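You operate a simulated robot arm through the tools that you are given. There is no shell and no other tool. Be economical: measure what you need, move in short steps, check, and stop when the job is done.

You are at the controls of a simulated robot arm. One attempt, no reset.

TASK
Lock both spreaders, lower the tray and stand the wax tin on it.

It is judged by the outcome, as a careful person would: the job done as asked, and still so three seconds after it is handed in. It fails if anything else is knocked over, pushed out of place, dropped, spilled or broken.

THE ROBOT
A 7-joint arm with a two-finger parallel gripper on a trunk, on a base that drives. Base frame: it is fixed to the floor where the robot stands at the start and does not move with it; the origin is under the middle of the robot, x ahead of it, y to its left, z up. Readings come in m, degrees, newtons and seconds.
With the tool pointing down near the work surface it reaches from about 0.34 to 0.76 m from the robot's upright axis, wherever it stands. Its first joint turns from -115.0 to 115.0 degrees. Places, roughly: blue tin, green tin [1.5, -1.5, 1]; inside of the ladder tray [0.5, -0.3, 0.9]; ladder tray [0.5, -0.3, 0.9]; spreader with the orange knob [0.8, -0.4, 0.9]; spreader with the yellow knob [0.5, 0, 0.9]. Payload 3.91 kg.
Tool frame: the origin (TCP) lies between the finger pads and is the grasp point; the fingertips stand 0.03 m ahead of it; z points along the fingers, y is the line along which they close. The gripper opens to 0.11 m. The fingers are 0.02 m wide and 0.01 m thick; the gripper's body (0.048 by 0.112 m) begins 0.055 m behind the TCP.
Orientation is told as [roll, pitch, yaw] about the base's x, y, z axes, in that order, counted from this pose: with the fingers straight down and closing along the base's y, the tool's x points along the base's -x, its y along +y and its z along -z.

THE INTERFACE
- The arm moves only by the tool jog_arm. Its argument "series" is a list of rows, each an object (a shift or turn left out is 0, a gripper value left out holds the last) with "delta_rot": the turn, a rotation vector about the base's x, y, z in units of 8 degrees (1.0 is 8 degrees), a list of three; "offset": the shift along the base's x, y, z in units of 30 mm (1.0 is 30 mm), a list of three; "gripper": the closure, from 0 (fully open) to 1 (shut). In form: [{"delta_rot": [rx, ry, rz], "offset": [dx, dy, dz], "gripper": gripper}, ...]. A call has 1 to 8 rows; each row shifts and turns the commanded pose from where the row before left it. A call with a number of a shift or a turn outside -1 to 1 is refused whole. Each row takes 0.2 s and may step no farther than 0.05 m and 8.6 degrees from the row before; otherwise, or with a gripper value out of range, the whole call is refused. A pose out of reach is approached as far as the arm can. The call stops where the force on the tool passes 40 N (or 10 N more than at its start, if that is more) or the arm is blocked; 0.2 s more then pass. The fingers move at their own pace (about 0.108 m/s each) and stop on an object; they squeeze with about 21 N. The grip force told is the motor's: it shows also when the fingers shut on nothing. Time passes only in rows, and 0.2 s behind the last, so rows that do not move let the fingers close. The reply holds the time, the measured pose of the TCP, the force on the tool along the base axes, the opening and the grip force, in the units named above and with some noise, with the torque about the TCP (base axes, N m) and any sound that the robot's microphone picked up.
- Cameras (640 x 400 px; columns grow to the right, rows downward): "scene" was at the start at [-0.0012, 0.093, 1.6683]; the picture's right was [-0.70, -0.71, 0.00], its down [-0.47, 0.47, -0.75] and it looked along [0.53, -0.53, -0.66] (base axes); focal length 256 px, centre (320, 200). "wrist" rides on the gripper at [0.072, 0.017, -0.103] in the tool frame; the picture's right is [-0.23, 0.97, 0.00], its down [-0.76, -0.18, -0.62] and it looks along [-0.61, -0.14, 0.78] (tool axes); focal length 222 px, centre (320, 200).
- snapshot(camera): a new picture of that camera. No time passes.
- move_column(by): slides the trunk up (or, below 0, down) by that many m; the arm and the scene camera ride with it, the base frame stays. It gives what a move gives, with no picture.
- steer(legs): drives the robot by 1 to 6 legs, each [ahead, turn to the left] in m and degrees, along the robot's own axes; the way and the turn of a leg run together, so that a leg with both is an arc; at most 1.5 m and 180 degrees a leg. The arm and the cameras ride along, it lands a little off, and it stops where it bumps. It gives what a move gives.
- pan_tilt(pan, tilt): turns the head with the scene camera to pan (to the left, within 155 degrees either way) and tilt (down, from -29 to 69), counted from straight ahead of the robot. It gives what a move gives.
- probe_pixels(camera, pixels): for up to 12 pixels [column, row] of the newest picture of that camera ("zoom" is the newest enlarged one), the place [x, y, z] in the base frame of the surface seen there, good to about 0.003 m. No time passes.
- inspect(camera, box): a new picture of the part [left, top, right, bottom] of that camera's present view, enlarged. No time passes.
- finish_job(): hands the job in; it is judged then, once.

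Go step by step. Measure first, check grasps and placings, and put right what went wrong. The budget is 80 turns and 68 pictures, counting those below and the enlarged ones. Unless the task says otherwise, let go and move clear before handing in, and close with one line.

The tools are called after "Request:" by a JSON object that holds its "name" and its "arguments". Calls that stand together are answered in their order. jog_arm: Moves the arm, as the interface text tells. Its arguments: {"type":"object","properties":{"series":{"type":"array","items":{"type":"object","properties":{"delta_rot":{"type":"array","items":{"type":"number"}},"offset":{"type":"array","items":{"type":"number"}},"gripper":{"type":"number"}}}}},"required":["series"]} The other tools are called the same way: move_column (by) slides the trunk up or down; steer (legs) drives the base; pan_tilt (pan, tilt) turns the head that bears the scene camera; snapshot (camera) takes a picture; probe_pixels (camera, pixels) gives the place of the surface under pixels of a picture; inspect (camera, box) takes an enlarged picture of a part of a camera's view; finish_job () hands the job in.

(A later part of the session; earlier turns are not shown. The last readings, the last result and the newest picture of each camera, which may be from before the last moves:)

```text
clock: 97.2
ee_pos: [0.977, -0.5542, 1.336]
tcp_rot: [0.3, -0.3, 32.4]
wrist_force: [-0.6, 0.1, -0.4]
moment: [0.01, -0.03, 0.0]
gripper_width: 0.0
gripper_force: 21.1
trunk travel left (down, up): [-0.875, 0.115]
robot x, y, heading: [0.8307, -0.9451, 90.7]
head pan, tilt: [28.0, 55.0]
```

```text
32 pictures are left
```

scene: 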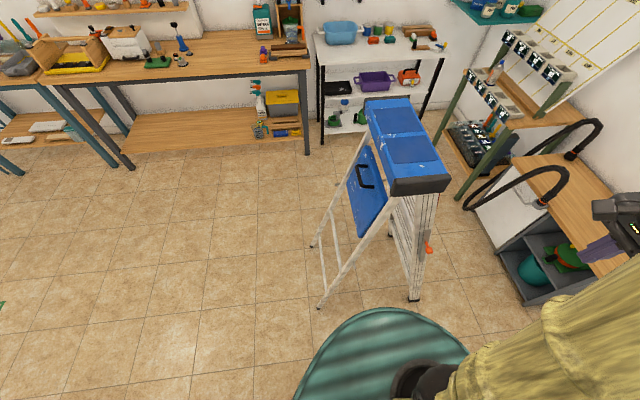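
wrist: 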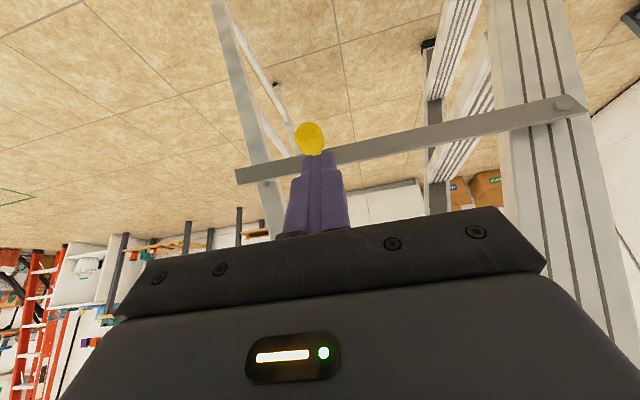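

The orange knob shows at (428,246). I'll measure it and its bar.

Request:
{"name": "inspect", "arguments": {"camera": "scene", "box": [340, 200, 460, 300]}}

Request:
{"name": "probe_pixels", "arguments": {"camera": "scene", "pixels": [[428, 247], [426, 243], [423, 225], [420, 240], [420, 262], [348, 268], [418, 273]]}}

```text
4.00 times, centred on (400, 250) of scene
```

zoom: 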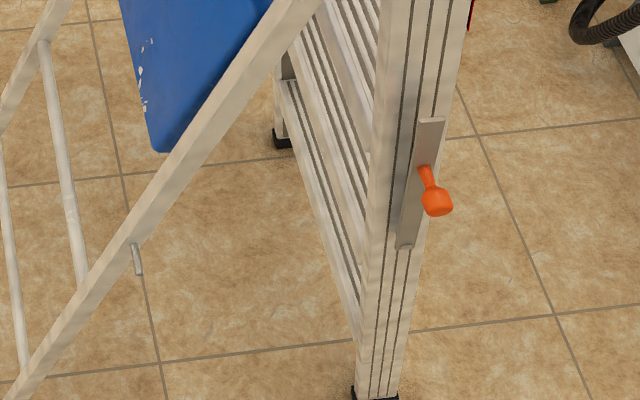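

```text
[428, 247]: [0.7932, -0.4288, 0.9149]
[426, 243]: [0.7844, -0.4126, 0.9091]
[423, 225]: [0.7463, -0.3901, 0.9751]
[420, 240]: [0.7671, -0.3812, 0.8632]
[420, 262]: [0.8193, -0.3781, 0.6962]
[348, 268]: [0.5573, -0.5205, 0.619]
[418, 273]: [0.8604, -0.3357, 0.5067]
```

Request:
{"name": "probe_pixels", "arguments": {"camera": "zoom", "pixels": [[437, 203], [437, 194], [425, 175], [405, 243], [430, 125], [137, 270], [137, 250], [408, 215]]}}

```text
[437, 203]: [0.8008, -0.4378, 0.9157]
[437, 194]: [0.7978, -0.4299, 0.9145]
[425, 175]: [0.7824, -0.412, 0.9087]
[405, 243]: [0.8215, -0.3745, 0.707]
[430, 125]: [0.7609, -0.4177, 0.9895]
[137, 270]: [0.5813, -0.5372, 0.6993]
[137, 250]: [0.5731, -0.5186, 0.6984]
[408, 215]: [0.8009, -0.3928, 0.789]
```

Fitting both sides, the ladder's width direction is (0.572,-0.82). The knob centre is about (0.795,-0.429,0.912) and the pivot (0.82,-0.375,0.705). I'll align the tool outside the knob, tilt it and lower.

Request:
{"name": "jog_arm", "arguments": {"series": [{"delta_rot": [0, 0, 0.963], "offset": [-0.403, 0.2, 0], "gripper": 0.5}, {"delta_rot": [0, 0, 0.963], "offset": [-0.403, 0.2, 0]}, {"delta_rot": [0, 0, 0.963], "offset": [-0.403, 0.2, 0]}, {"delta_rot": [0, 0, 0.963], "offset": [-0.403, 0.2, 0]}, {"delta_rot": [0, 0, 0.963], "offset": [-0.403, 0.2, 0]}, {"delta_rot": [0, 0, 0.963], "offset": [-0.403, 0.2, 0]}, {"delta_rot": [0, 0, 0.963], "offset": [-0.403, 0.2, 0]}, {"delta_rot": [0, 0, 0.963], "offset": [-0.403, 0.2, 0]}]}}

Request:
{"name": "jog_arm", "arguments": {"series": [{"delta_rot": [0, 0, 0.963], "offset": [-0.403, 0.2, 0]}, {"delta_rot": [0, 0, 0.963], "offset": [-0.403, 0.2, 0]}, {"delta_rot": [0, 0, 0.963], "offset": [-0.403, 0.2, 0]}, {"delta_rot": [0, 0, 0.963], "offset": [-0.403, 0.2, 0]}, {"delta_rot": [0.769, 0.536, 0]}, {"delta_rot": [0.769, 0.536, 0]}, {"delta_rot": [0.769, 0.536, 0]}, {"delta_rot": [0.769, 0.536, 0]}]}}

Request:
{"name": "move_column", "arguments": {"by": -0.305}}

Request:
{"name": "snapshot", "arguments": {"camera": "wrist"}}

```text
clock: 99.0
ee_pos: [0.8803, -0.5062, 1.3355]
tcp_rot: [0.2, -0.2, 94.2]
wrist_force: [0.7, 0.7, -0.2]
moment: [-0.03, 0.01, -0.01]
gripper_width: 0.0552
gripper_force: 0.0
trunk travel left (down, up): [-0.875, 0.115]
robot x, y, heading: [0.8323, -0.9451, 90.9]
head pan, tilt: [28.0, 55.0]
```

```text
clock: 100.8
ee_pos: [0.8324, -0.4838, 1.3355]
tcp_rot: [0.3, -30.4, 124.8]
wrist_force: [0.2, -0.5, -0.6]
moment: [-0.03, 0.02, -0.01]
gripper_width: 0.0548
gripper_force: 0.1
trunk travel left (down, up): [-0.875, 0.115]
robot x, y, heading: [0.8293, -0.946, 91.0]
head pan, tilt: [28.0, 55.0]
```

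```text
clock: 103.9
ee_pos: [0.8318, -0.4828, 1.0293]
tcp_rot: [0.4, -30.2, 124.7]
wrist_force: [0.2, 0.4, -0.3]
moment: [0.02, 0.0, 0.02]
gripper_width: 0.0551
gripper_force: 0.0
trunk travel left (down, up): [-0.57, 0.42]
robot x, y, heading: [0.8288, -0.9486, 91.2]
head pan, tilt: [28.0, 55.0]
```

```text
30 pictures are left
```

wrist: 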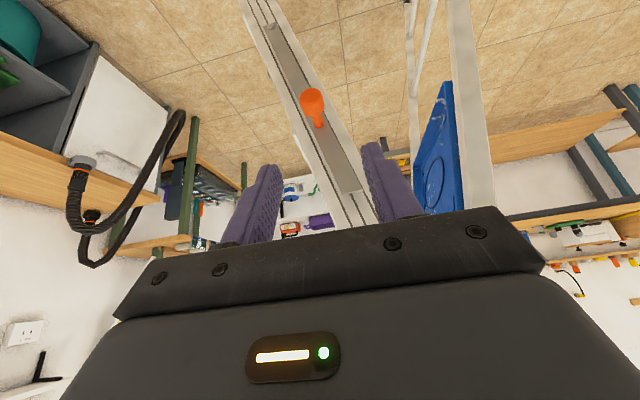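

Request:
{"name": "probe_pixels", "arguments": {"camera": "wrist", "pixels": [[312, 100], [312, 95], [317, 122], [273, 29], [350, 188]]}}

Request:
{"name": "jog_arm", "arguments": {"series": [{"offset": [-0.283, 0.41, -0.9]}, {"offset": [-0.283, 0.41, -0.9]}, {"offset": [-0.283, 0.41, -0.9]}, {"offset": [-0.283, 0.41, -0.9]}, {}]}}

Request:
{"name": "inspect", "arguments": {"camera": "wrist", "box": [180, 0, 460, 230]}}

```text
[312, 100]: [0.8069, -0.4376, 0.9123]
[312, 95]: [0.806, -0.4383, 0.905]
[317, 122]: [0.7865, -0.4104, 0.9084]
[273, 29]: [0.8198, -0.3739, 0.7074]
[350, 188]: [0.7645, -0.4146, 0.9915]
```

```text
clock: 105.1
ee_pos: [0.7989, -0.4329, 0.9195]
tcp_rot: [0.3, -30.3, 124.8]
wrist_force: [-0.5, -0.8, -0.3]
moment: [-0.01, 0.0, 0.02]
gripper_width: 0.0551
gripper_force: 0.1
trunk travel left (down, up): [-0.57, 0.42]
robot x, y, heading: [0.8329, -0.9485, 91.1]
head pan, tilt: [28.0, 55.0]
```

```text
1.74 times, centred on (320, 115) of wrist
```

zoom: 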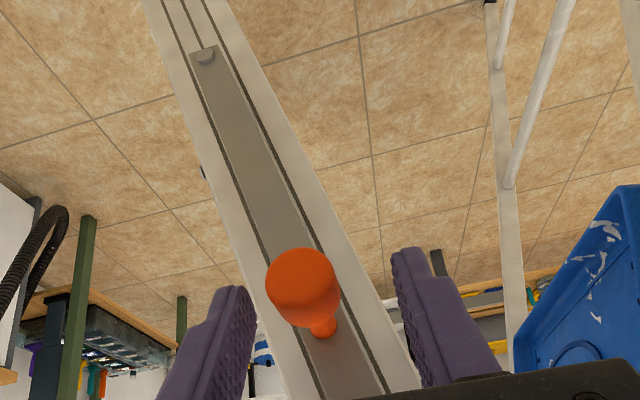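

The knob is slightly off centre between the fingers, so I'll shift a few millimetres, close, and start the swing.

Request:
{"name": "jog_arm", "arguments": {"series": [{"offset": [0.15, 0.1, 0]}, {"gripper": 0.85}, {"gripper": 0.9}, {"gripper": 0.9}]}}

Request:
{"name": "jog_arm", "arguments": {"series": [{"offset": [-0.734, -0.512, -0.288]}, {"offset": [-0.695, -0.485, -0.405]}, {"offset": [-0.645, -0.45, -0.515]}, {"offset": [-0.582, -0.406, -0.616]}]}}

```text
clock: 106.1
ee_pos: [0.8012, -0.4312, 0.9208]
tcp_rot: [0.4, -30.3, 124.9]
wrist_force: [-1.9, 0.2, 0.2]
moment: [0.06, 0.1, 0.06]
gripper_width: 0.0231
gripper_force: 21.1
trunk travel left (down, up): [-0.57, 0.42]
robot x, y, heading: [0.8343, -0.9468, 91.1]
head pan, tilt: [28.0, 55.0]
```

```text
clock: 107.1
ee_pos: [0.726, -0.486, 0.8672]
tcp_rot: [0.3, -30.2, 124.7]
wrist_force: [6.7, -7.2, -1.0]
moment: [-0.43, -0.3, 0.01]
gripper_width: 0.0233
gripper_force: 20.8
trunk travel left (down, up): [-0.57, 0.42]
robot x, y, heading: [0.8316, -0.9459, 90.8]
head pan, tilt: [28.0, 55.0]
```

Request:
{"name": "jog_arm", "arguments": {"series": [{"offset": [-0.46, -0.43, -0.706]}, {"offset": [-0.427, -0.298, -0.783]}, {"offset": [-0.337, -0.235, -0.846]}, {"offset": [-0.242, -0.169, -0.893]}, {"offset": [-0.141, -0.098, -0.924]}]}}

Request:
{"name": "inspect", "arguments": {"camera": "wrist", "box": [140, 0, 500, 230]}}

```text
clock: 108.3
ee_pos: [0.6748, -0.5234, 0.7394]
tcp_rot: [0.3, -30.3, 124.7]
wrist_force: [1.1, 9.0, 0.8]
moment: [-0.32, -0.29, 0.02]
gripper_width: 0.0233
gripper_force: 21.2
trunk travel left (down, up): [-0.57, 0.42]
robot x, y, heading: [0.83, -0.9434, 90.9]
head pan, tilt: [28.0, 55.0]
```

```text
1.74 times, centred on (320, 115) of wrist
```

zoom: 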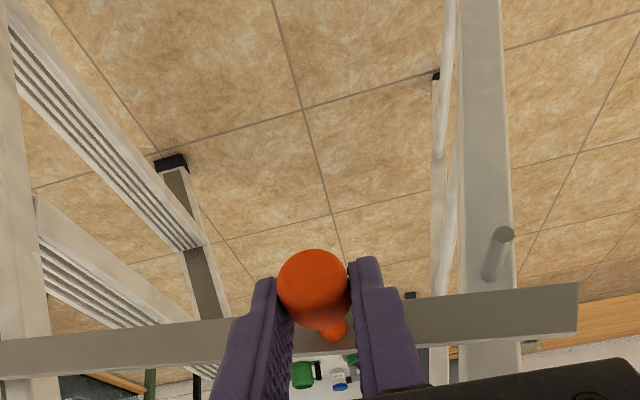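

The bar end is just above the pin at (500,245), so I'll finish the arc downward.

Request:
{"name": "jog_arm", "arguments": {"series": [{"offset": [-0.02, -0.013, -0.5]}, {"offset": [-0.02, -0.013, -0.5]}, {"offset": [0, 0, -0.3]}, {"offset": [0, 0, -0.3]}]}}

Request:
{"name": "jog_arm", "arguments": {"series": [{"gripper": 0.5}, {"gripper": 0.5}, {"offset": [0.283, -0.41, 0.866], "gripper": 0.5}, {"offset": [0.283, -0.41, 0.866], "gripper": 0.5}, {"offset": [0.2, -0.29, 0.6], "gripper": 1.0}, {"gripper": 1.0}, {"gripper": 1.0}]}}

Request:
{"name": "snapshot", "arguments": {"camera": "wrist"}}

```text
clock: 109.3
ee_pos: [0.6739, -0.523, 0.6935]
tcp_rot: [0.4, -30.3, 124.8]
wrist_force: [8.0, 6.7, 9.2]
moment: [-0.39, -0.17, -0.07]
gripper_width: 0.0235
gripper_force: 21.1
trunk travel left (down, up): [-0.57, 0.42]
robot x, y, heading: [0.836, -0.9417, 90.7]
head pan, tilt: [28.0, 55.0]
```

```text
clock: 110.9
ee_pos: [0.689, -0.534, 0.7582]
tcp_rot: [0.4, -30.2, 124.8]
wrist_force: [-0.2, 0.3, -0.6]
moment: [0.0, 0.0, -0.02]
gripper_width: 0.0
gripper_force: 21.0
out of reach, approached as far as the arm can: row 4, 5
trunk travel left (down, up): [-0.57, 0.42]
robot x, y, heading: [0.829, -0.9476, 91.0]
head pan, tilt: [28.0, 55.0]
```

```text
27 pictures are left
```

wrist: 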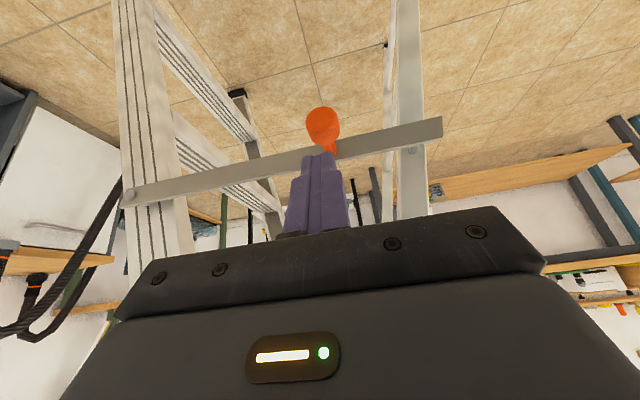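

Request:
{"name": "probe_pixels", "arguments": {"camera": "wrist", "pixels": [[322, 115], [322, 132], [330, 147], [420, 133], [250, 167], [370, 143]]}}

```text
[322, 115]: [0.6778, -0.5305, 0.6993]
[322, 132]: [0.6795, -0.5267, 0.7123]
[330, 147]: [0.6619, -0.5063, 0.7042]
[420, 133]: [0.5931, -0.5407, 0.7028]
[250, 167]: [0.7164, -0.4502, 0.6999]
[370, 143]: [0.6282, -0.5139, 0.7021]
```

The bar is level at z≈0.70. I'll press the knob down from above to confirm the stop.

Request:
{"name": "jog_arm", "arguments": {"series": [{"offset": [-0.1, 0, -0.4]}, {"offset": [0, 0, -0.2]}, {"offset": [0, 0, -0.2]}, {"offset": [0, 0, -0.2]}, {"offset": [0, 0, -0.2]}, {"offset": [0, 0, -0.2]}]}}

Request:
{"name": "move_column", "arguments": {"by": 0.4}}

Request:
{"name": "jog_arm", "arguments": {"series": [{"offset": [0, 0, 1]}, {"offset": [0, 0, 1]}, {"offset": [0, 0, 1]}, {"offset": [0, 0, 1], "delta_rot": [-0.769, -0.536, 0]}, {"offset": [0, 0, 1], "delta_rot": [-0.769, -0.536, 0]}, {"offset": [0, 0, 1], "delta_rot": [-0.769, -0.536, 0]}, {"offset": [0, 0, 0.5], "delta_rot": [-0.769, -0.536, 0]}]}}

Request:
{"name": "pan_tilt", "arguments": {"pan": 28, "tilt": 55}}

Request:
{"name": "inspect", "arguments": {"camera": "scene", "box": [320, 180, 480, 310]}}

```text
clock: 111.8
ee_pos: [0.688, -0.5359, 0.7382]
tcp_rot: [0.2, -31.0, 124.9]
wrist_force: [7.3, -10.8, 33.9]
moment: [-0.13, 0.07, -0.06]
gripper_width: 0.0002
gripper_force: 20.7
trunk travel left (down, up): [-0.57, 0.42]
robot x, y, heading: [0.8328, -0.9444, 90.4]
head pan, tilt: [28.0, 55.0]
stopped in row 4: the force on the tool passed its limit at 47 N (the readings are from after the stop); the commanded pose is now the measured one
```

```text
clock: 115.6
ee_pos: [0.6848, -0.533, 1.1366]
tcp_rot: [0.2, -30.7, 124.9]
wrist_force: [0.0, 0.6, -0.2]
moment: [-0.03, 0.0, -0.01]
gripper_width: 0.0002
gripper_force: 20.8
trunk travel left (down, up): [-0.97, 0.02]
robot x, y, heading: [0.8318, -0.9487, 90.9]
head pan, tilt: [28.0, 55.0]
```

```text
clock: 117.2
ee_pos: [0.6844, -0.5325, 1.3308]
tcp_rot: [0.3, -0.6, 124.9]
wrist_force: [-0.4, 0.0, 0.0]
moment: [-0.04, 0.01, 0.03]
gripper_width: 0.0
gripper_force: 21.1
trunk travel left (down, up): [-0.97, 0.02]
robot x, y, heading: [0.8317, -0.9466, 90.8]
head pan, tilt: [28.0, 55.0]
```

```text
clock: 117.8
ee_pos: [0.6844, -0.5345, 1.3299]
tcp_rot: [0.1, -0.8, 124.9]
wrist_force: [-0.3, 0.0, -0.2]
moment: [-0.01, -0.01, -0.03]
gripper_width: 0.0001
gripper_force: 20.7
trunk travel left (down, up): [-0.97, 0.02]
robot x, y, heading: [0.834, -0.9489, 91.1]
head pan, tilt: [28.0, 55.0]
```

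```text
3.08 times, centred on (400, 245) of scene
```

zoom: 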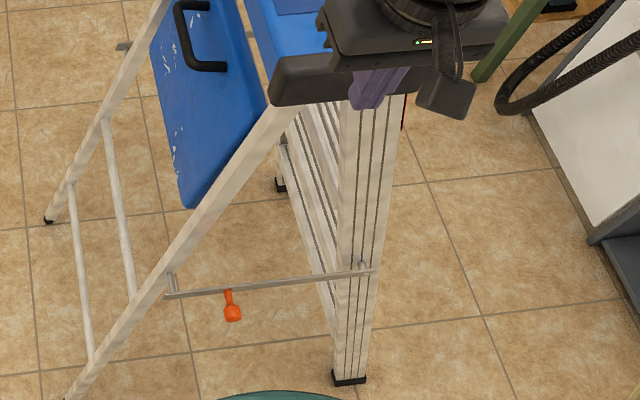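

Both bars now sit across to their pins. Next is the tray: I'll drive round to face it at about (-0.13,-0.76).

Request:
{"name": "steer", "arguments": {"legs": [[0, -73], [-0.61, 0], [0, -63], [-0.54, 0], [0, 80]]}}

Request:
{"name": "pan_tilt", "arguments": {"pan": -5, "tilt": 45}}

Request:
{"name": "snapshot", "arguments": {"camera": "scene"}}

```text
clock: 138.6
ee_pos: [0.1495, -0.3869, 1.3308]
tcp_rot: [0.2, -0.7, 67.7]
wrist_force: [-0.8, 0.1, -0.1]
moment: [-0.03, 0.03, -0.03]
gripper_width: 0.0002
gripper_force: 21.5
trunk travel left (down, up): [-0.97, 0.02]
robot x, y, heading: [-0.1183, -0.7315, 33.7]
head pan, tilt: [28.0, 55.0]
```

```text
clock: 139.6
ee_pos: [0.15, -0.3874, 1.3314]
tcp_rot: [0.3, -0.7, 67.7]
wrist_force: [0.4, 1.0, -0.1]
moment: [0.04, -0.03, 0.0]
gripper_width: 0.0001
gripper_force: 20.8
trunk travel left (down, up): [-0.97, 0.02]
robot x, y, heading: [-0.1156, -0.7338, 33.7]
head pan, tilt: [-5.0, 45.0]
```

```text
25 pictures are left
```

scene: 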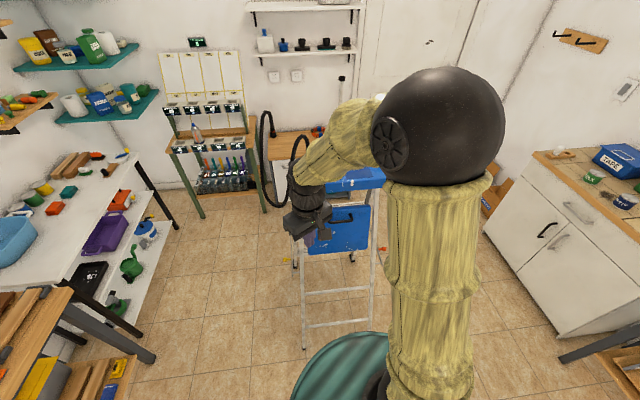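

The robot now faces the tray. I'll enlarge the tray and measure its handle and bottom edge.

Request:
{"name": "inspect", "arguments": {"camera": "scene", "box": [285, 180, 395, 270]}}

Request:
{"name": "probe_pixels", "arguments": {"camera": "zoom", "pixels": [[280, 170], [330, 160], [300, 185], [345, 180], [390, 180], [380, 290], [250, 310], [390, 140], [320, 250], [385, 298]]}}

```text
4.44 times, centred on (340, 225) of scene
```

zoom: 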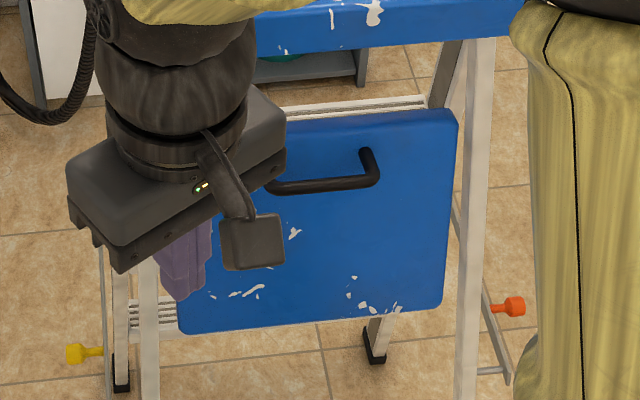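

```text
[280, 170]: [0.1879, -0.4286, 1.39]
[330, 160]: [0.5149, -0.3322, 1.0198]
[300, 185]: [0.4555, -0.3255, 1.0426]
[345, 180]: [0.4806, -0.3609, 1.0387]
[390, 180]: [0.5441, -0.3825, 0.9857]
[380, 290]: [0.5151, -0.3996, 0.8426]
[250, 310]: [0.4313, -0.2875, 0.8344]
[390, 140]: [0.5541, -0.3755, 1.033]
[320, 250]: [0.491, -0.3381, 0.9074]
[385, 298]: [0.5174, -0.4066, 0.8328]
```

The handle bar's centre is about (0.475,-0.352,1.037), standing about 4.5 cm off the face, and the hinge is near the bottom at z≈0.81. I'll grip the bar with the tool level, so first I align the tool in front of it.

Request:
{"name": "jog_arm", "arguments": {"series": [{"delta_rot": [0, 0, 0.894], "offset": [0.879, -0.183, 0], "gripper": 0.5}, {"delta_rot": [0, 0, 0.894], "offset": [0.879, -0.183, 0]}, {"delta_rot": [0, 0, 0.894], "offset": [0.879, -0.183, 0]}, {"delta_rot": [0, 0, 0.894], "offset": [0.879, -0.183, 0]}, {"delta_rot": [0, 0, 0.894], "offset": [0.879, -0.183, 0]}, {"delta_rot": [0, 0, 0.894], "offset": [0.879, -0.183, 0]}, {"delta_rot": [0, 0, 0.894], "offset": [0.879, -0.183, 0]}, {"delta_rot": [0, 0, 0.894], "offset": [0.879, -0.183, 0]}]}}

Request:
{"name": "move_column", "arguments": {"by": -0.294}}

Request:
{"name": "jog_arm", "arguments": {"series": [{"delta_rot": [0.536, -0.769, 0]}, {"delta_rot": [0.536, -0.769, 0]}, {"delta_rot": [0.536, -0.769, 0]}, {"delta_rot": [0.536, -0.769, 0]}, {"delta_rot": [0.536, -0.769, 0]}, {"delta_rot": [0.536, -0.769, 0]}]}}

Request:
{"name": "jog_arm", "arguments": {"series": [{"delta_rot": [0.536, -0.769, 0]}, {"delta_rot": [0.536, -0.769, 0]}, {"delta_rot": [0.536, -0.769, 0]}, {"delta_rot": [0.536, -0.769, 0]}, {"delta_rot": [0.536, -0.769, 0]}, {"delta_rot": [0.536, -0.769, 0]}]}}

Request:
{"name": "snapshot", "arguments": {"camera": "wrist"}}

```text
clock: 141.4
ee_pos: [0.3621, -0.43, 1.3305]
tcp_rot: [0.2, -0.8, 125.0]
wrist_force: [-0.1, 0.5, 0.0]
moment: [0.05, 0.02, 0.03]
gripper_width: 0.0549
gripper_force: 0.0
trunk travel left (down, up): [-0.97, 0.02]
robot x, y, heading: [-0.1148, -0.7325, 33.8]
head pan, tilt: [-5.0, 45.0]
```

```text
clock: 144.3
ee_pos: [0.3608, -0.43, 1.0365]
tcp_rot: [0.2, -0.8, 124.9]
wrist_force: [0.4, -0.2, 0.5]
moment: [-0.02, 0.03, 0.0]
gripper_width: 0.0551
gripper_force: 0.0
trunk travel left (down, up): [-0.676, 0.314]
robot x, y, heading: [-0.115, -0.7311, 33.8]
head pan, tilt: [-5.0, 45.0]
```

```text
clock: 145.7
ee_pos: [0.3612, -0.4303, 1.0355]
tcp_rot: [-45.0, -0.5, 125.4]
wrist_force: [-0.1, 0.6, -0.3]
moment: [0.01, -0.01, -0.02]
gripper_width: 0.055
gripper_force: 0.0
trunk travel left (down, up): [-0.676, 0.314]
robot x, y, heading: [-0.1219, -0.7376, 33.6]
head pan, tilt: [-5.0, 45.0]
```

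```text
clock: 147.1
ee_pos: [0.3617, -0.4301, 1.0355]
tcp_rot: [-89.8, 0.0, 125.6]
wrist_force: [0.0, 1.0, -0.3]
moment: [0.0, 0.02, -0.01]
gripper_width: 0.055
gripper_force: 0.0
trunk travel left (down, up): [-0.676, 0.314]
robot x, y, heading: [-0.1162, -0.7353, 33.5]
head pan, tilt: [-5.0, 45.0]
```

```text
23 pictures are left
```

wrist: 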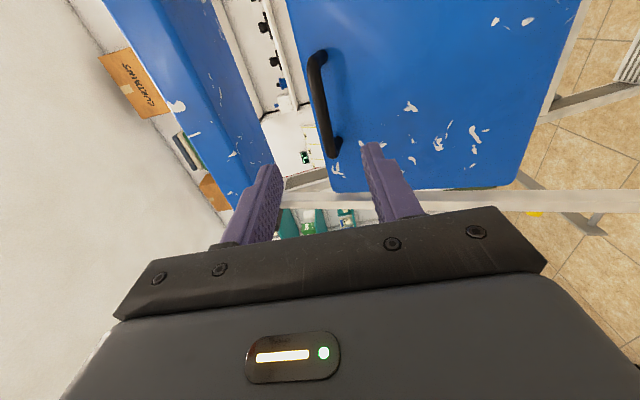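

Level tool reached with no trouble, and the handle shows from (317,60) to (332,150). I'll measure it before moving in.

Request:
{"name": "probe_pixels", "arguments": {"camera": "wrist", "pixels": [[313, 60], [317, 90], [322, 115], [328, 145], [360, 110], [500, 100], [345, 175], [500, 175], [520, 165], [380, 20]]}}

```text
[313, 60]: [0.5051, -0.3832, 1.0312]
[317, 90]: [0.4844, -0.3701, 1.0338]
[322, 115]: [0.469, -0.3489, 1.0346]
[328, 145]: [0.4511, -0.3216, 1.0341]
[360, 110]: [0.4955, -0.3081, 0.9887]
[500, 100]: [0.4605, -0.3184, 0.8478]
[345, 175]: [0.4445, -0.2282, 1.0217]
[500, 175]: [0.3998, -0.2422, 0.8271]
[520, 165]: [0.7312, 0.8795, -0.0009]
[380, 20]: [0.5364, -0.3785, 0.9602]
```

The bar is centred on the fingers, so I'll advance 13.5 cm and close.

Request:
{"name": "jog_arm", "arguments": {"series": [{"offset": [0.738, 0.515, 0]}, {"offset": [0.738, 0.515, 0]}, {"offset": [0.738, 0.515, 0]}, {"offset": [0.738, 0.515, 0]}, {"offset": [0.738, 0.515, 0]}, {"gripper": 0.85}, {"gripper": 0.95}, {"gripper": 0.95}]}}

Request:
{"name": "inspect", "arguments": {"camera": "wrist", "box": [200, 0, 440, 220]}}

```text
clock: 148.9
ee_pos: [0.4708, -0.3539, 1.0333]
tcp_rot: [-89.3, -0.1, 125.6]
wrist_force: [-3.4, -1.1, 0.5]
moment: [-0.09, 0.12, 0.01]
gripper_width: 0.0137
gripper_force: 20.8
trunk travel left (down, up): [-0.676, 0.314]
robot x, y, heading: [-0.118, -0.7331, 33.8]
head pan, tilt: [-5.0, 45.0]
```

```text
1.82 times, centred on (320, 110) of wrist
```

zoom: 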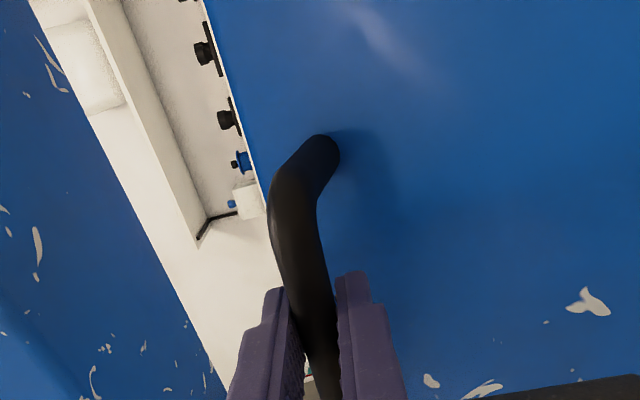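

I have the bar at 0.0137 m. I'll pull the tray out along its arc and watch the force.

Request:
{"name": "jog_arm", "arguments": {"series": [{"offset": [-0.797, -0.556, -0.098]}, {"offset": [-0.78, -0.544, -0.224]}, {}]}}

```text
clock: 149.7
ee_pos: [0.4255, -0.3854, 1.0271]
tcp_rot: [-89.7, 0.0, 125.5]
wrist_force: [5.5, -1.4, 0.0]
moment: [-0.04, 0.04, -0.62]
gripper_width: 0.0136
gripper_force: 21.1
trunk travel left (down, up): [-0.676, 0.314]
robot x, y, heading: [-0.1187, -0.7297, 33.9]
head pan, tilt: [-5.0, 45.0]
```

Request:
{"name": "jog_arm", "arguments": {"series": [{"offset": [-0.749, -0.522, -0.346]}, {"offset": [-0.705, -0.492, -0.463]}, {"offset": [-0.65, -0.454, -0.57], "delta_rot": [0.166, -0.238, 0]}, {"offset": [-0.584, -0.407, -0.669], "delta_rot": [0.166, -0.238, 0]}, {}]}}

Request:
{"name": "snapshot", "arguments": {"camera": "wrist"}}

```text
clock: 150.9
ee_pos: [0.3414, -0.4404, 0.9635]
tcp_rot: [-94.3, 0.0, 125.7]
wrist_force: [-4.1, -5.6, 3.0]
moment: [-0.07, 0.07, 0.27]
gripper_width: 0.0137
gripper_force: 21.6
trunk travel left (down, up): [-0.676, 0.314]
robot x, y, heading: [-0.1177, -0.7359, 33.8]
head pan, tilt: [-5.0, 45.0]
```

```text
21 pictures are left
```

wrist: 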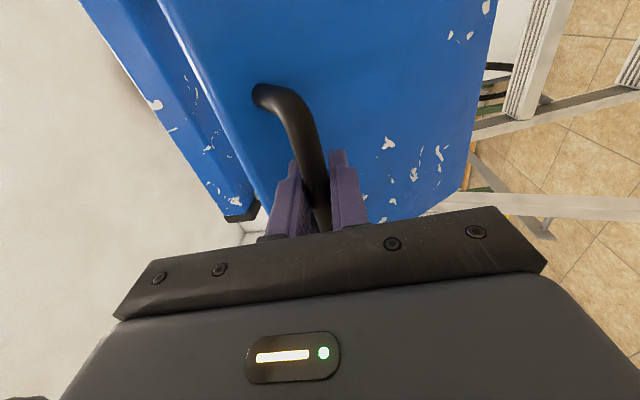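

The tray is following smoothly with only small forces. I'll keep lowering, letting the tool turn upward a little.

Request:
{"name": "jog_arm", "arguments": {"series": [{"offset": [-0.507, -0.353, -0.756], "delta_rot": [0.166, -0.238, 0]}, {"offset": [-0.421, -0.294, -0.83], "delta_rot": [0.166, -0.238, 0]}, {"offset": [-0.33, -0.23, -0.891], "delta_rot": [0.2, -0.28, 0]}, {}]}}

Request:
{"name": "snapshot", "arguments": {"camera": "wrist"}}

```text
clock: 151.9
ee_pos: [0.3046, -0.4668, 0.8911]
tcp_rot: [-101.9, 0.1, 125.5]
wrist_force: [-3.7, -15.9, 1.6]
moment: [0.02, 0.08, 0.0]
gripper_width: 0.0141
gripper_force: 20.8
trunk travel left (down, up): [-0.676, 0.314]
robot x, y, heading: [-0.1152, -0.729, 33.6]
head pan, tilt: [-5.0, 45.0]
```

```text
20 pictures are left
```

wrist: 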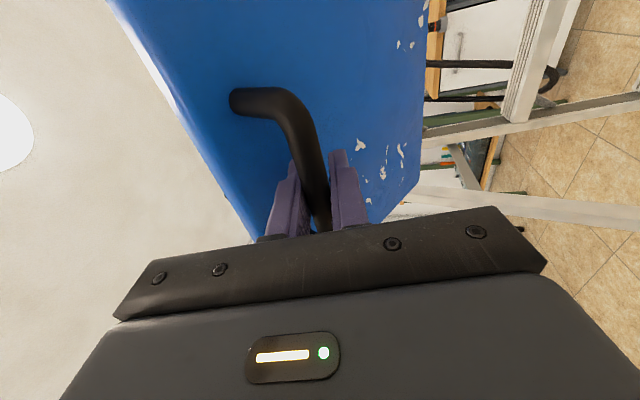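

There's a sideways pull of about 16 N along -y. I'll give way by a few millimetres and continue.

Request:
{"name": "jog_arm", "arguments": {"series": [{"offset": [-0.24, -0.3, -0.935], "delta_rot": [0.2, -0.28, 0]}, {"offset": [-0.14, -0.13, -0.965], "delta_rot": [0.2, -0.28, 0]}, {"offset": [-0.025, -0.03, -0.7], "delta_rot": [0.2, -0.28, 0]}, {}]}}

Request:
{"name": "snapshot", "arguments": {"camera": "wrist"}}

Request:
{"name": "pan_tilt", "arguments": {"pan": 5, "tilt": 50}}

Request:
{"name": "snapshot", "arguments": {"camera": "scene"}}

```text
clock: 152.9
ee_pos: [0.2951, -0.4806, 0.816]
tcp_rot: [-110.6, -0.3, 125.4]
wrist_force: [-16.1, -7.7, -1.7]
moment: [0.01, 0.06, -0.16]
gripper_width: 0.0139
gripper_force: 21.0
trunk travel left (down, up): [-0.676, 0.314]
robot x, y, heading: [-0.116, -0.7331, 33.6]
head pan, tilt: [-5.0, 45.0]
```

```text
19 pictures are left
```

wrist: 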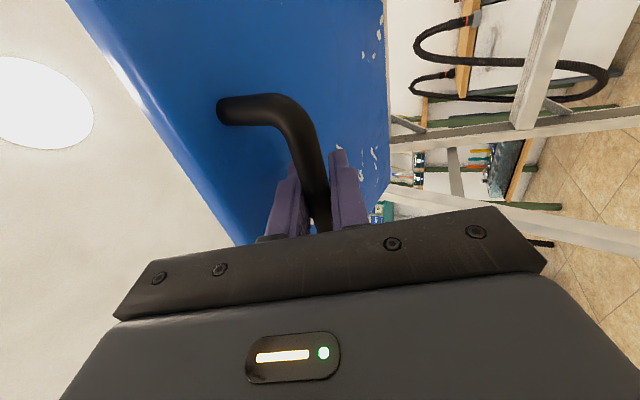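

```text
clock: 153.7
ee_pos: [0.2948, -0.4809, 0.8164]
tcp_rot: [-110.6, -0.3, 125.5]
wrist_force: [-14.5, -8.5, -2.4]
moment: [0.04, 0.05, -0.19]
gripper_width: 0.0138
gripper_force: 21.2
trunk travel left (down, up): [-0.676, 0.314]
robot x, y, heading: [-0.1202, -0.7281, 33.8]
head pan, tilt: [5.0, 50.0]
```

```text
18 pictures are left
```

scene: 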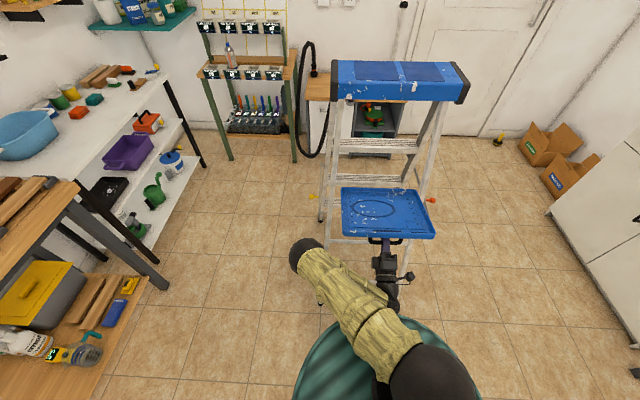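

The tray is nearly level, so I'll measure its slope.

Request:
{"name": "probe_pixels", "arguments": {"camera": "scene", "pixels": [[352, 198], [385, 195], [415, 196], [360, 226], [390, 227], [425, 228], [375, 208], [345, 236], [435, 237], [347, 189], [418, 190]]}}

Request:
{"name": "inspect", "arguments": {"camera": "scene", "box": [320, 170, 450, 260]}}

```text
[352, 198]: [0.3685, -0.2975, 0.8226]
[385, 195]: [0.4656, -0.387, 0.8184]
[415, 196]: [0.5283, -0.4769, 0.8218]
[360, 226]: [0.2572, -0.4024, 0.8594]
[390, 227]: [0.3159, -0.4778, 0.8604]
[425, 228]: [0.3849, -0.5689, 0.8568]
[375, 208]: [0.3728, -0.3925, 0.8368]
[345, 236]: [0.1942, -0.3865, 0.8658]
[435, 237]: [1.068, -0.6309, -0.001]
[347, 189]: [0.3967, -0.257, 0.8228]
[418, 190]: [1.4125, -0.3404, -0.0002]
```

```text
4.44 times, centred on (385, 215) of scene
```

zoom: 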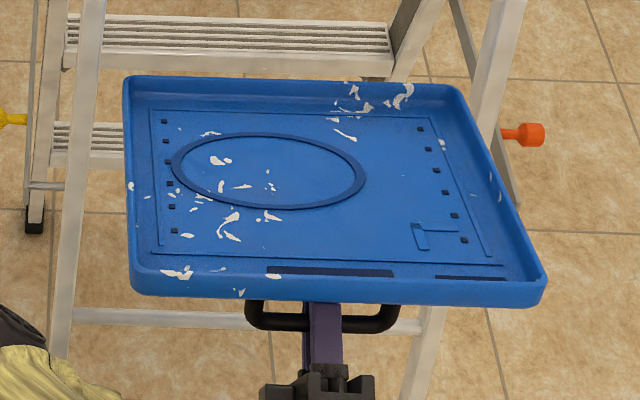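

The tray still rises about 13.5° toward its outer edge, so I'll lower it further and ease outward a little.

Request:
{"name": "jog_arm", "arguments": {"series": [{"offset": [-0.14, -0.1, -0.5], "delta_rot": [0.14, -0.2, 0]}, {"offset": [0, 0, -0.5], "delta_rot": [0.14, -0.2, 0]}, {"offset": [0, 0, -0.4], "delta_rot": [0.14, -0.2, 0]}, {"offset": [0.02, 0.015, -0.3]}, {}]}}

Request:
{"name": "inspect", "arguments": {"camera": "scene", "box": [320, 170, 450, 260]}}

Request:
{"name": "probe_pixels", "arguments": {"camera": "zoom", "pixels": [[200, 130], [400, 130], [200, 240], [400, 250], [300, 230], [300, 130], [120, 100], [150, 290], [520, 310], [450, 90]]}}

```text
clock: 154.7
ee_pos: [0.3036, -0.4496, 0.809]
tcp_rot: [-122.3, -5.0, 124.4]
wrist_force: [-11.5, -6.2, -5.0]
moment: [-0.73, -0.11, -0.37]
gripper_width: 0.015
gripper_force: 21.0
trunk travel left (down, up): [-0.676, 0.314]
robot x, y, heading: [-0.1192, -0.732, 33.8]
head pan, tilt: [5.0, 50.0]
stopped in row 5: the arm was blocked; the commanded pose is now the measured one
```

```text
4.44 times, centred on (385, 215) of scene
```

zoom: 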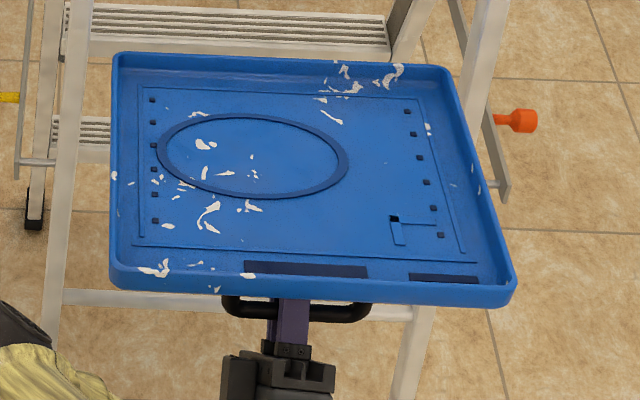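

```text
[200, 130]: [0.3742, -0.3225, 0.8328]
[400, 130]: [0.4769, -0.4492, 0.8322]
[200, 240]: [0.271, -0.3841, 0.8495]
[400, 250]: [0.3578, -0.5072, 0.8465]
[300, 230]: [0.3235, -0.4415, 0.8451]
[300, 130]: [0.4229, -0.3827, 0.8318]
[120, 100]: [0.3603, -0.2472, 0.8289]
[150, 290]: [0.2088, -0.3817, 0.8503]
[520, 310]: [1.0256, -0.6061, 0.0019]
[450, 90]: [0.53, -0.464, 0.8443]
```

The arm hit its own limit here, and compared with the floor tiles the ladder shifted about a centimetre, so I must stop forcing it. The tray is still 8° above level. I'll open slightly, back out along the tool axis, and finish by pressing gently from above.

Request:
{"name": "jog_arm", "arguments": {"series": [{"gripper": 0.68}, {"gripper": 0.68}]}}

Request:
{"name": "jog_arm", "arguments": {"series": [{"offset": [-0.55, -0.385, -0.4]}, {"offset": [-0.55, -0.385, -0.4]}, {"offset": [-0.55, -0.385, -0.4]}, {"offset": [-0.55, -0.385, -0.4]}]}}

Request:
{"name": "snapshot", "arguments": {"camera": "scene"}}

```text
clock: 155.3
ee_pos: [0.3053, -0.4496, 0.8066]
tcp_rot: [-122.0, -5.0, 124.6]
wrist_force: [-6.1, -3.6, -16.7]
moment: [-2.47, 2.03, -0.59]
gripper_width: 0.0296
gripper_force: 0.1
trunk travel left (down, up): [-0.676, 0.314]
robot x, y, heading: [-0.1136, -0.7304, 33.8]
head pan, tilt: [5.0, 50.0]
```

```text
clock: 156.3
ee_pos: [0.2888, -0.4937, 0.805]
tcp_rot: [-127.5, -11.9, 116.8]
wrist_force: [-1.8, 0.3, -26.1]
moment: [-3.88, 3.2, 0.6]
gripper_width: 0.0253
gripper_force: 0.1
trunk travel left (down, up): [-0.676, 0.314]
robot x, y, heading: [-0.1174, -0.7326, 33.6]
head pan, tilt: [5.0, 50.0]
stopped in row 4: the arm was blocked; the commanded pose is now the measured one
```

```text
15 pictures are left
```

scene: 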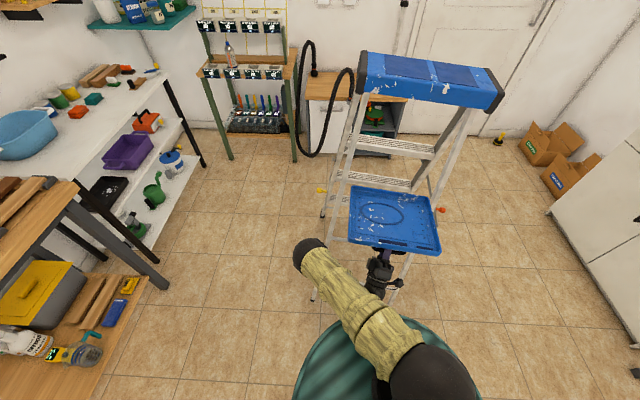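

The ladder is leaning: the tool is pressing up on the tray with about 26 N. I'll relieve that at once by lowering the trunk a little, which keeps the arm's shape.

Request:
{"name": "move_column", "arguments": {"by": -0.015}}

Request:
{"name": "inspect", "arguments": {"camera": "scene", "box": [280, 30, 520, 310]}}

```text
clock: 156.9
ee_pos: [0.2875, -0.4944, 0.793]
tcp_rot: [-128.5, -11.8, 117.1]
wrist_force: [-0.3, 1.0, -1.7]
moment: [0.07, 0.02, -0.05]
gripper_width: 0.0343
gripper_force: 0.0
trunk travel left (down, up): [-0.661, 0.329]
robot x, y, heading: [-0.1195, -0.7307, 33.6]
head pan, tilt: [5.0, 50.0]
```

```text
1.43 times, centred on (400, 170) of scene
```

zoom: 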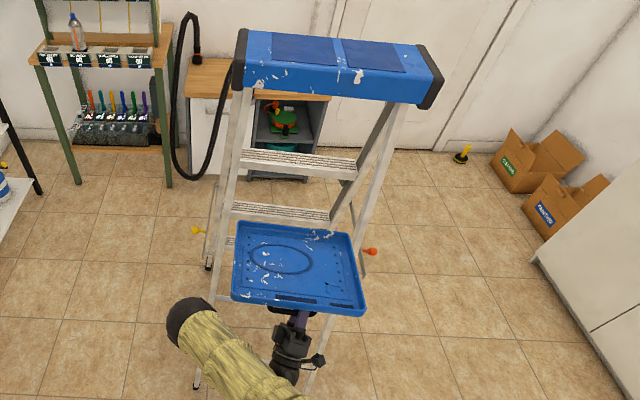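

The force is gone and the ladder stands again. I'll check what the fingers are around.

Request:
{"name": "snapshot", "arguments": {"camera": "wrist"}}

Request:
{"name": "probe_pixels", "arguments": {"camera": "zoom", "pixels": [[250, 240], [335, 240], [245, 285], [345, 295], [235, 222], [350, 238], [365, 310], [232, 295], [243, 85], [420, 95], [195, 387], [305, 395]]}}

```text
13 pictures are left
```

wrist: 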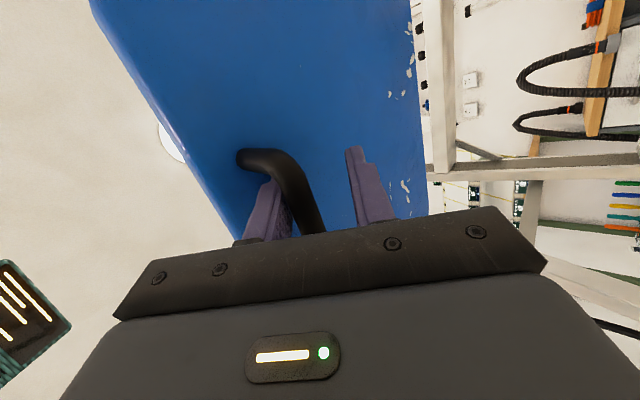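

```text
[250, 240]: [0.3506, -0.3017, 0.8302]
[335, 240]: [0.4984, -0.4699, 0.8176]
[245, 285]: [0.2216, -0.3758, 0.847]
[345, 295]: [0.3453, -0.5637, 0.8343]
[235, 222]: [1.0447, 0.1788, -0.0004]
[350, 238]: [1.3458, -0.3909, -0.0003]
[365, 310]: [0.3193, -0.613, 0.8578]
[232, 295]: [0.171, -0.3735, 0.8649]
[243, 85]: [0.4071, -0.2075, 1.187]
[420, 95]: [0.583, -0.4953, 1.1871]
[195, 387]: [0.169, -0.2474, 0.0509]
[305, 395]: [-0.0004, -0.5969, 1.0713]
```

The bar touches only the upper finger, and the tray is still a bit up. I'll lower the trunk slightly as I open wider, so the upper finger stays in place, then back the base straight away.

Request:
{"name": "move_column", "arguments": {"by": -0.012}}

Request:
{"name": "jog_arm", "arguments": {"series": [{"gripper": 0.48}, {"gripper": 0.48}]}}

```text
clock: 157.5
ee_pos: [0.2877, -0.4934, 0.7827]
tcp_rot: [-128.2, -11.8, 117.0]
wrist_force: [0.2, 0.2, -0.3]
moment: [0.01, 0.04, 0.02]
gripper_width: 0.0352
gripper_force: 0.0
trunk travel left (down, up): [-0.649, 0.341]
robot x, y, heading: [-0.1193, -0.7345, 33.6]
head pan, tilt: [5.0, 50.0]
```

```text
clock: 158.1
ee_pos: [0.2872, -0.4939, 0.78]
tcp_rot: [-128.1, -11.9, 117.0]
wrist_force: [0.9, -0.4, -2.6]
moment: [0.0, 0.07, -0.01]
gripper_width: 0.0556
gripper_force: 0.1
trunk travel left (down, up): [-0.649, 0.341]
robot x, y, heading: [-0.1155, -0.7286, 33.9]
head pan, tilt: [5.0, 50.0]
```

Request:
{"name": "steer", "arguments": {"legs": [[-0.05, 0]]}}

Request:
{"name": "steer", "arguments": {"legs": [[-0.15, 0]]}}

Request:
{"name": "snapshot", "arguments": {"camera": "scene"}}

```text
clock: 159.1
ee_pos: [0.2438, -0.522, 0.7806]
tcp_rot: [-128.3, -11.8, 117.0]
wrist_force: [0.3, 0.0, 0.6]
moment: [-0.02, 0.02, 0.0]
gripper_width: 0.0572
gripper_force: 0.1
trunk travel left (down, up): [-0.649, 0.341]
robot x, y, heading: [-0.1627, -0.7611, 33.7]
head pan, tilt: [5.0, 50.0]
```

```text
clock: 160.6
ee_pos: [0.1211, -0.606, 0.7814]
tcp_rot: [-128.2, -12.0, 116.9]
wrist_force: [-0.7, 0.7, -0.3]
moment: [0.0, 0.0, 0.0]
gripper_width: 0.0571
gripper_force: 0.0
trunk travel left (down, up): [-0.649, 0.341]
robot x, y, heading: [-0.2809, -0.8431, 33.5]
head pan, tilt: [5.0, 50.0]
```

```text
12 pictures are left
```

scene: 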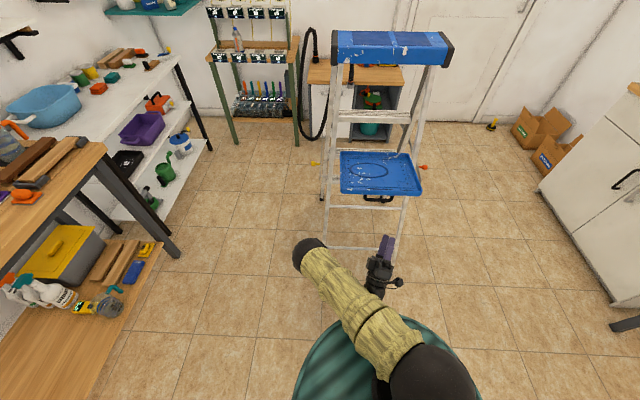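

Free, and the ladder is upright. I'll measure the tray slope, the feet and the spreaders.

Request:
{"name": "inspect", "arguments": {"camera": "scene", "box": [305, 130, 445, 260]}}

Request:
{"name": "probe_pixels", "arguments": {"camera": "scene", "pixels": [[348, 160], [410, 160], [350, 187], [412, 187], [380, 172], [328, 246], [400, 245], [323, 199], [340, 60], [440, 60], [313, 163], [424, 167]]}}

```text
3.08 times, centred on (375, 195) of scene
```

zoom: 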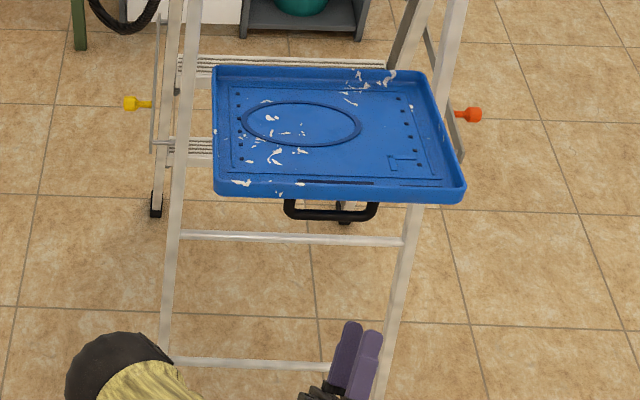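

```text
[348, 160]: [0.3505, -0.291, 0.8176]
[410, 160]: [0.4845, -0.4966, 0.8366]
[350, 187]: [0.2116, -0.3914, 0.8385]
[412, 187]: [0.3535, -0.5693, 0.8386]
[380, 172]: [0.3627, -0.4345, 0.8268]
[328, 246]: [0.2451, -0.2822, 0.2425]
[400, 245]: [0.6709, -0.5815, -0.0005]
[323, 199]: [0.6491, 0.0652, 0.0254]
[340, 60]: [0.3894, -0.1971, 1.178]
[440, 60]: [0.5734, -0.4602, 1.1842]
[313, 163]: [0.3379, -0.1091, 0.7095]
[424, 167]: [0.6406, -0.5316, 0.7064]
```

The tray still slopes 7° up to its outer edge, both spreaders are still across, and the ladder crept about 3 cm toward the robot. Next I'll raise the trunk and unwind the wrist back to tool-down.

Request:
{"name": "move_column", "arguments": {"by": 0.3}}

Request:
{"name": "jog_arm", "arguments": {"series": [{"delta_rot": [-0.418, 0.82, 0.196]}, {"delta_rot": [-0.418, 0.82, 0.196]}, {"delta_rot": [-0.418, 0.82, 0.196]}, {"delta_rot": [-0.418, 0.82, 0.196]}, {"delta_rot": [-0.418, 0.82, 0.196]}, {"delta_rot": [-0.418, 0.82, 0.196]}, {"delta_rot": [-0.418, 0.82, 0.196]}, {"delta_rot": [-0.418, 0.82, 0.196]}]}}

Request:
{"name": "jog_arm", "arguments": {"series": [{"delta_rot": [-0.418, 0.82, 0.196]}, {"delta_rot": [-0.418, 0.82, 0.196]}, {"delta_rot": [-0.418, 0.82, 0.196]}, {"delta_rot": [-0.418, 0.82, 0.196]}, {"delta_rot": [-0.418, 0.82, 0.196]}, {"delta_rot": [-0.418, 0.82, 0.196]}, {"delta_rot": [-0.418, 0.82, 0.196]}, {"delta_rot": [-0.418, 0.82, 0.196]}]}}

Request:
{"name": "jog_arm", "arguments": {"series": [{"delta_rot": [-0.418, 0.82, 0.196]}, {"delta_rot": [-0.668, -0.34, 0]}, {"delta_rot": [-0.668, -0.34, 0], "gripper": 1.0}, {"gripper": 1.0}, {"gripper": 1.0}]}}

```text
clock: 163.6
ee_pos: [0.1203, -0.6072, 1.0816]
tcp_rot: [-128.1, -11.9, 116.9]
wrist_force: [-0.4, -0.9, -0.4]
moment: [0.02, 0.0, -0.01]
gripper_width: 0.0572
gripper_force: 0.0
trunk travel left (down, up): [-0.949, 0.041]
robot x, y, heading: [-0.2848, -0.8452, 33.4]
head pan, tilt: [5.0, 50.0]
```

```text
clock: 165.4
ee_pos: [0.121, -0.606, 1.0798]
tcp_rot: [-68.0, -11.9, 117.0]
wrist_force: [0.5, 1.3, -0.6]
moment: [0.01, -0.01, 0.01]
gripper_width: 0.057
gripper_force: 0.1
trunk travel left (down, up): [-0.949, 0.041]
robot x, y, heading: [-0.2855, -0.8458, 33.5]
head pan, tilt: [5.0, 50.0]
```

```text
clock: 167.2
ee_pos: [0.1214, -0.6057, 1.0811]
tcp_rot: [-7.8, -12.1, 117.3]
wrist_force: [-0.6, -0.5, -0.3]
moment: [0.03, -0.02, -0.03]
gripper_width: 0.0572
gripper_force: 0.0
trunk travel left (down, up): [-0.949, 0.041]
robot x, y, heading: [-0.2842, -0.8432, 33.6]
head pan, tilt: [5.0, 50.0]
```

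```text
clock: 168.4
ee_pos: [0.1216, -0.6057, 1.0808]
tcp_rot: [-0.3, 0.1, 117.2]
wrist_force: [0.7, -0.1, -0.1]
moment: [0.0, 0.0, 0.01]
gripper_width: 0.0002
gripper_force: 21.3
trunk travel left (down, up): [-0.949, 0.041]
robot x, y, heading: [-0.2837, -0.8455, 33.5]
head pan, tilt: [5.0, 50.0]
```

The tool is down again. I'll move over the tray's outer part at about (0.285,-0.475) and press down gently.

Request:
{"name": "jog_arm", "arguments": {"series": [{"offset": [0.906, 0.728, 0]}, {"offset": [0.906, 0.728, 0]}, {"offset": [0.906, 0.728, 0]}, {"offset": [0.906, 0.728, 0]}, {"offset": [0.906, 0.728, 0]}, {"offset": [0.906, 0.728, 0]}]}}

Request:
{"name": "jog_arm", "arguments": {"series": [{"offset": [0, 0, -1]}, {"offset": [0, 0, -1]}, {"offset": [0, 0, -1]}, {"offset": [0, 0, -1]}, {"offset": [0, 0, -1]}, {"offset": [0, 0, -1]}, {"offset": [0, 0, -0.4]}]}}

Request:
{"name": "jog_arm", "arguments": {"series": [{"offset": [0, 0, -0.2]}, {"offset": [0, 0, -0.2]}, {"offset": [0, 0, -0.2]}, {"offset": [0, 0, -0.2]}, {"offset": [0, 0, -0.2]}]}}

```text
clock: 169.8
ee_pos: [0.2846, -0.4747, 1.0788]
tcp_rot: [-0.2, -0.1, 117.1]
wrist_force: [0.0, 0.6, 0.2]
moment: [0.02, -0.03, 0.01]
gripper_width: 0.0001
gripper_force: 20.9
trunk travel left (down, up): [-0.949, 0.041]
robot x, y, heading: [-0.2836, -0.8457, 33.2]
head pan, tilt: [5.0, 50.0]
```

```text
clock: 171.4
ee_pos: [0.2848, -0.4748, 0.8885]
tcp_rot: [-0.4, 0.0, 117.2]
wrist_force: [-0.2, -1.8, 0.1]
moment: [0.02, 0.03, 0.01]
gripper_width: 0.0
gripper_force: 21.3
trunk travel left (down, up): [-0.949, 0.041]
robot x, y, heading: [-0.2852, -0.8466, 33.6]
head pan, tilt: [5.0, 50.0]
```

```text
clock: 172.6
ee_pos: [0.2846, -0.475, 0.8584]
tcp_rot: [-0.3, 0.1, 117.1]
wrist_force: [0.2, 0.0, -0.2]
moment: [-0.01, 0.01, -0.02]
gripper_width: 0.0
gripper_force: 21.3
trunk travel left (down, up): [-0.949, 0.041]
robot x, y, heading: [-0.2823, -0.8489, 33.4]
head pan, tilt: [5.0, 50.0]
```

Request:
{"name": "jog_arm", "arguments": {"series": [{"offset": [0, 0, -0.2]}, {"offset": [0, 0, -0.2]}, {"offset": [0, 0, -0.2]}, {"offset": [0, 0, -0.2]}]}}

Request:
{"name": "snapshot", "arguments": {"camera": "wrist"}}

```text
clock: 173.8
ee_pos: [0.2837, -0.4748, 0.8428]
tcp_rot: [-0.9, 0.0, 117.3]
wrist_force: [-10.1, -7.6, 22.6]
moment: [-0.32, 0.41, 0.04]
gripper_width: 0.0001
gripper_force: 21.2
trunk travel left (down, up): [-0.949, 0.041]
robot x, y, heading: [-0.2825, -0.8476, 33.6]
head pan, tilt: [5.0, 50.0]
stopped in row 4: the force on the tool passed its limit at 41 N (the readings are from after the stop); the commanded pose is now the measured one
```

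```text
10 pictures are left
```

wrist: 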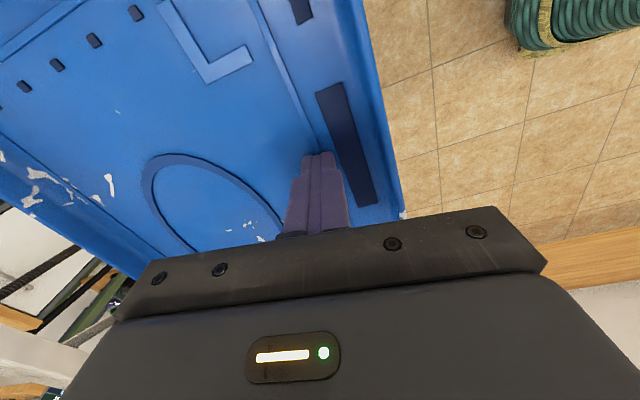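

It met a firm stop at 41 N with the tips at z≈0.813. I'll check that the tray is level.

Request:
{"name": "probe_pixels", "arguments": {"camera": "wrist", "pixels": [[250, 150], [120, 120], [80, 60], [150, 180], [280, 100], [230, 60], [330, 110], [60, 170]]}}

Request:
{"name": "jog_arm", "arguments": {"series": [{"offset": [0, 0, 0.5]}, {"offset": [0, 0, 1]}, {"offset": [0, 0, 1]}, {"offset": [0, 0, 1]}, {"offset": [0, 0, 1]}, {"offset": [0, 0, 1]}]}}

Request:
{"name": "snapshot", "arguments": {"camera": "wrist"}}

Request:
{"name": "probe_pixels", "arguments": {"camera": "wrist", "pixels": [[250, 150], [300, 120], [300, 70], [200, 120], [320, 150], [150, 150], [250, 60], [340, 60]]}}

```text
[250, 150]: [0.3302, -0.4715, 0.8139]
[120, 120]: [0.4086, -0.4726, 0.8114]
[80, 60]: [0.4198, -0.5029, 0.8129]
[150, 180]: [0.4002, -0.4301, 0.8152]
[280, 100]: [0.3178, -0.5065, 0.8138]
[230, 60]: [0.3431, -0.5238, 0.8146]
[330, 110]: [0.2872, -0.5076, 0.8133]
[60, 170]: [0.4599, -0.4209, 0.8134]
```

```text
clock: 175.2
ee_pos: [0.2852, -0.4738, 1.0026]
tcp_rot: [-0.6, -0.2, 117.2]
wrist_force: [-0.2, 0.4, 0.3]
moment: [0.0, -0.05, 0.01]
gripper_width: 0.0002
gripper_force: 21.0
trunk travel left (down, up): [-0.949, 0.041]
robot x, y, heading: [-0.2823, -0.8448, 33.5]
head pan, tilt: [5.0, 50.0]
```

```text
9 pictures are left
```

wrist: 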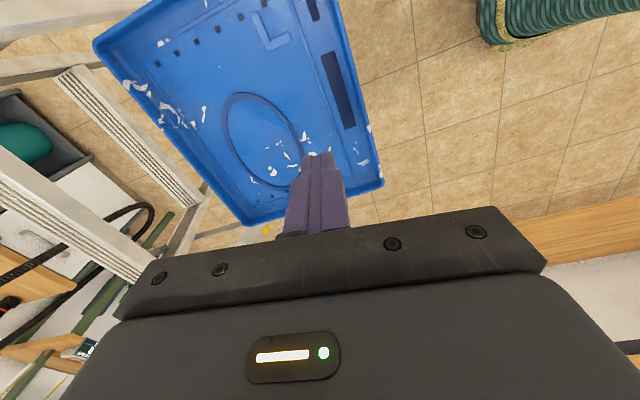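

```text
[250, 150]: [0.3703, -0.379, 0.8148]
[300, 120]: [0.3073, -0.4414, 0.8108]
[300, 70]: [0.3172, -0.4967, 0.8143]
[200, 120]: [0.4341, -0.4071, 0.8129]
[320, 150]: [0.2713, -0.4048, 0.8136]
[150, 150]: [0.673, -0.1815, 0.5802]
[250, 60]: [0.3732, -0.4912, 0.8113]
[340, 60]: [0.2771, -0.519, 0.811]
```

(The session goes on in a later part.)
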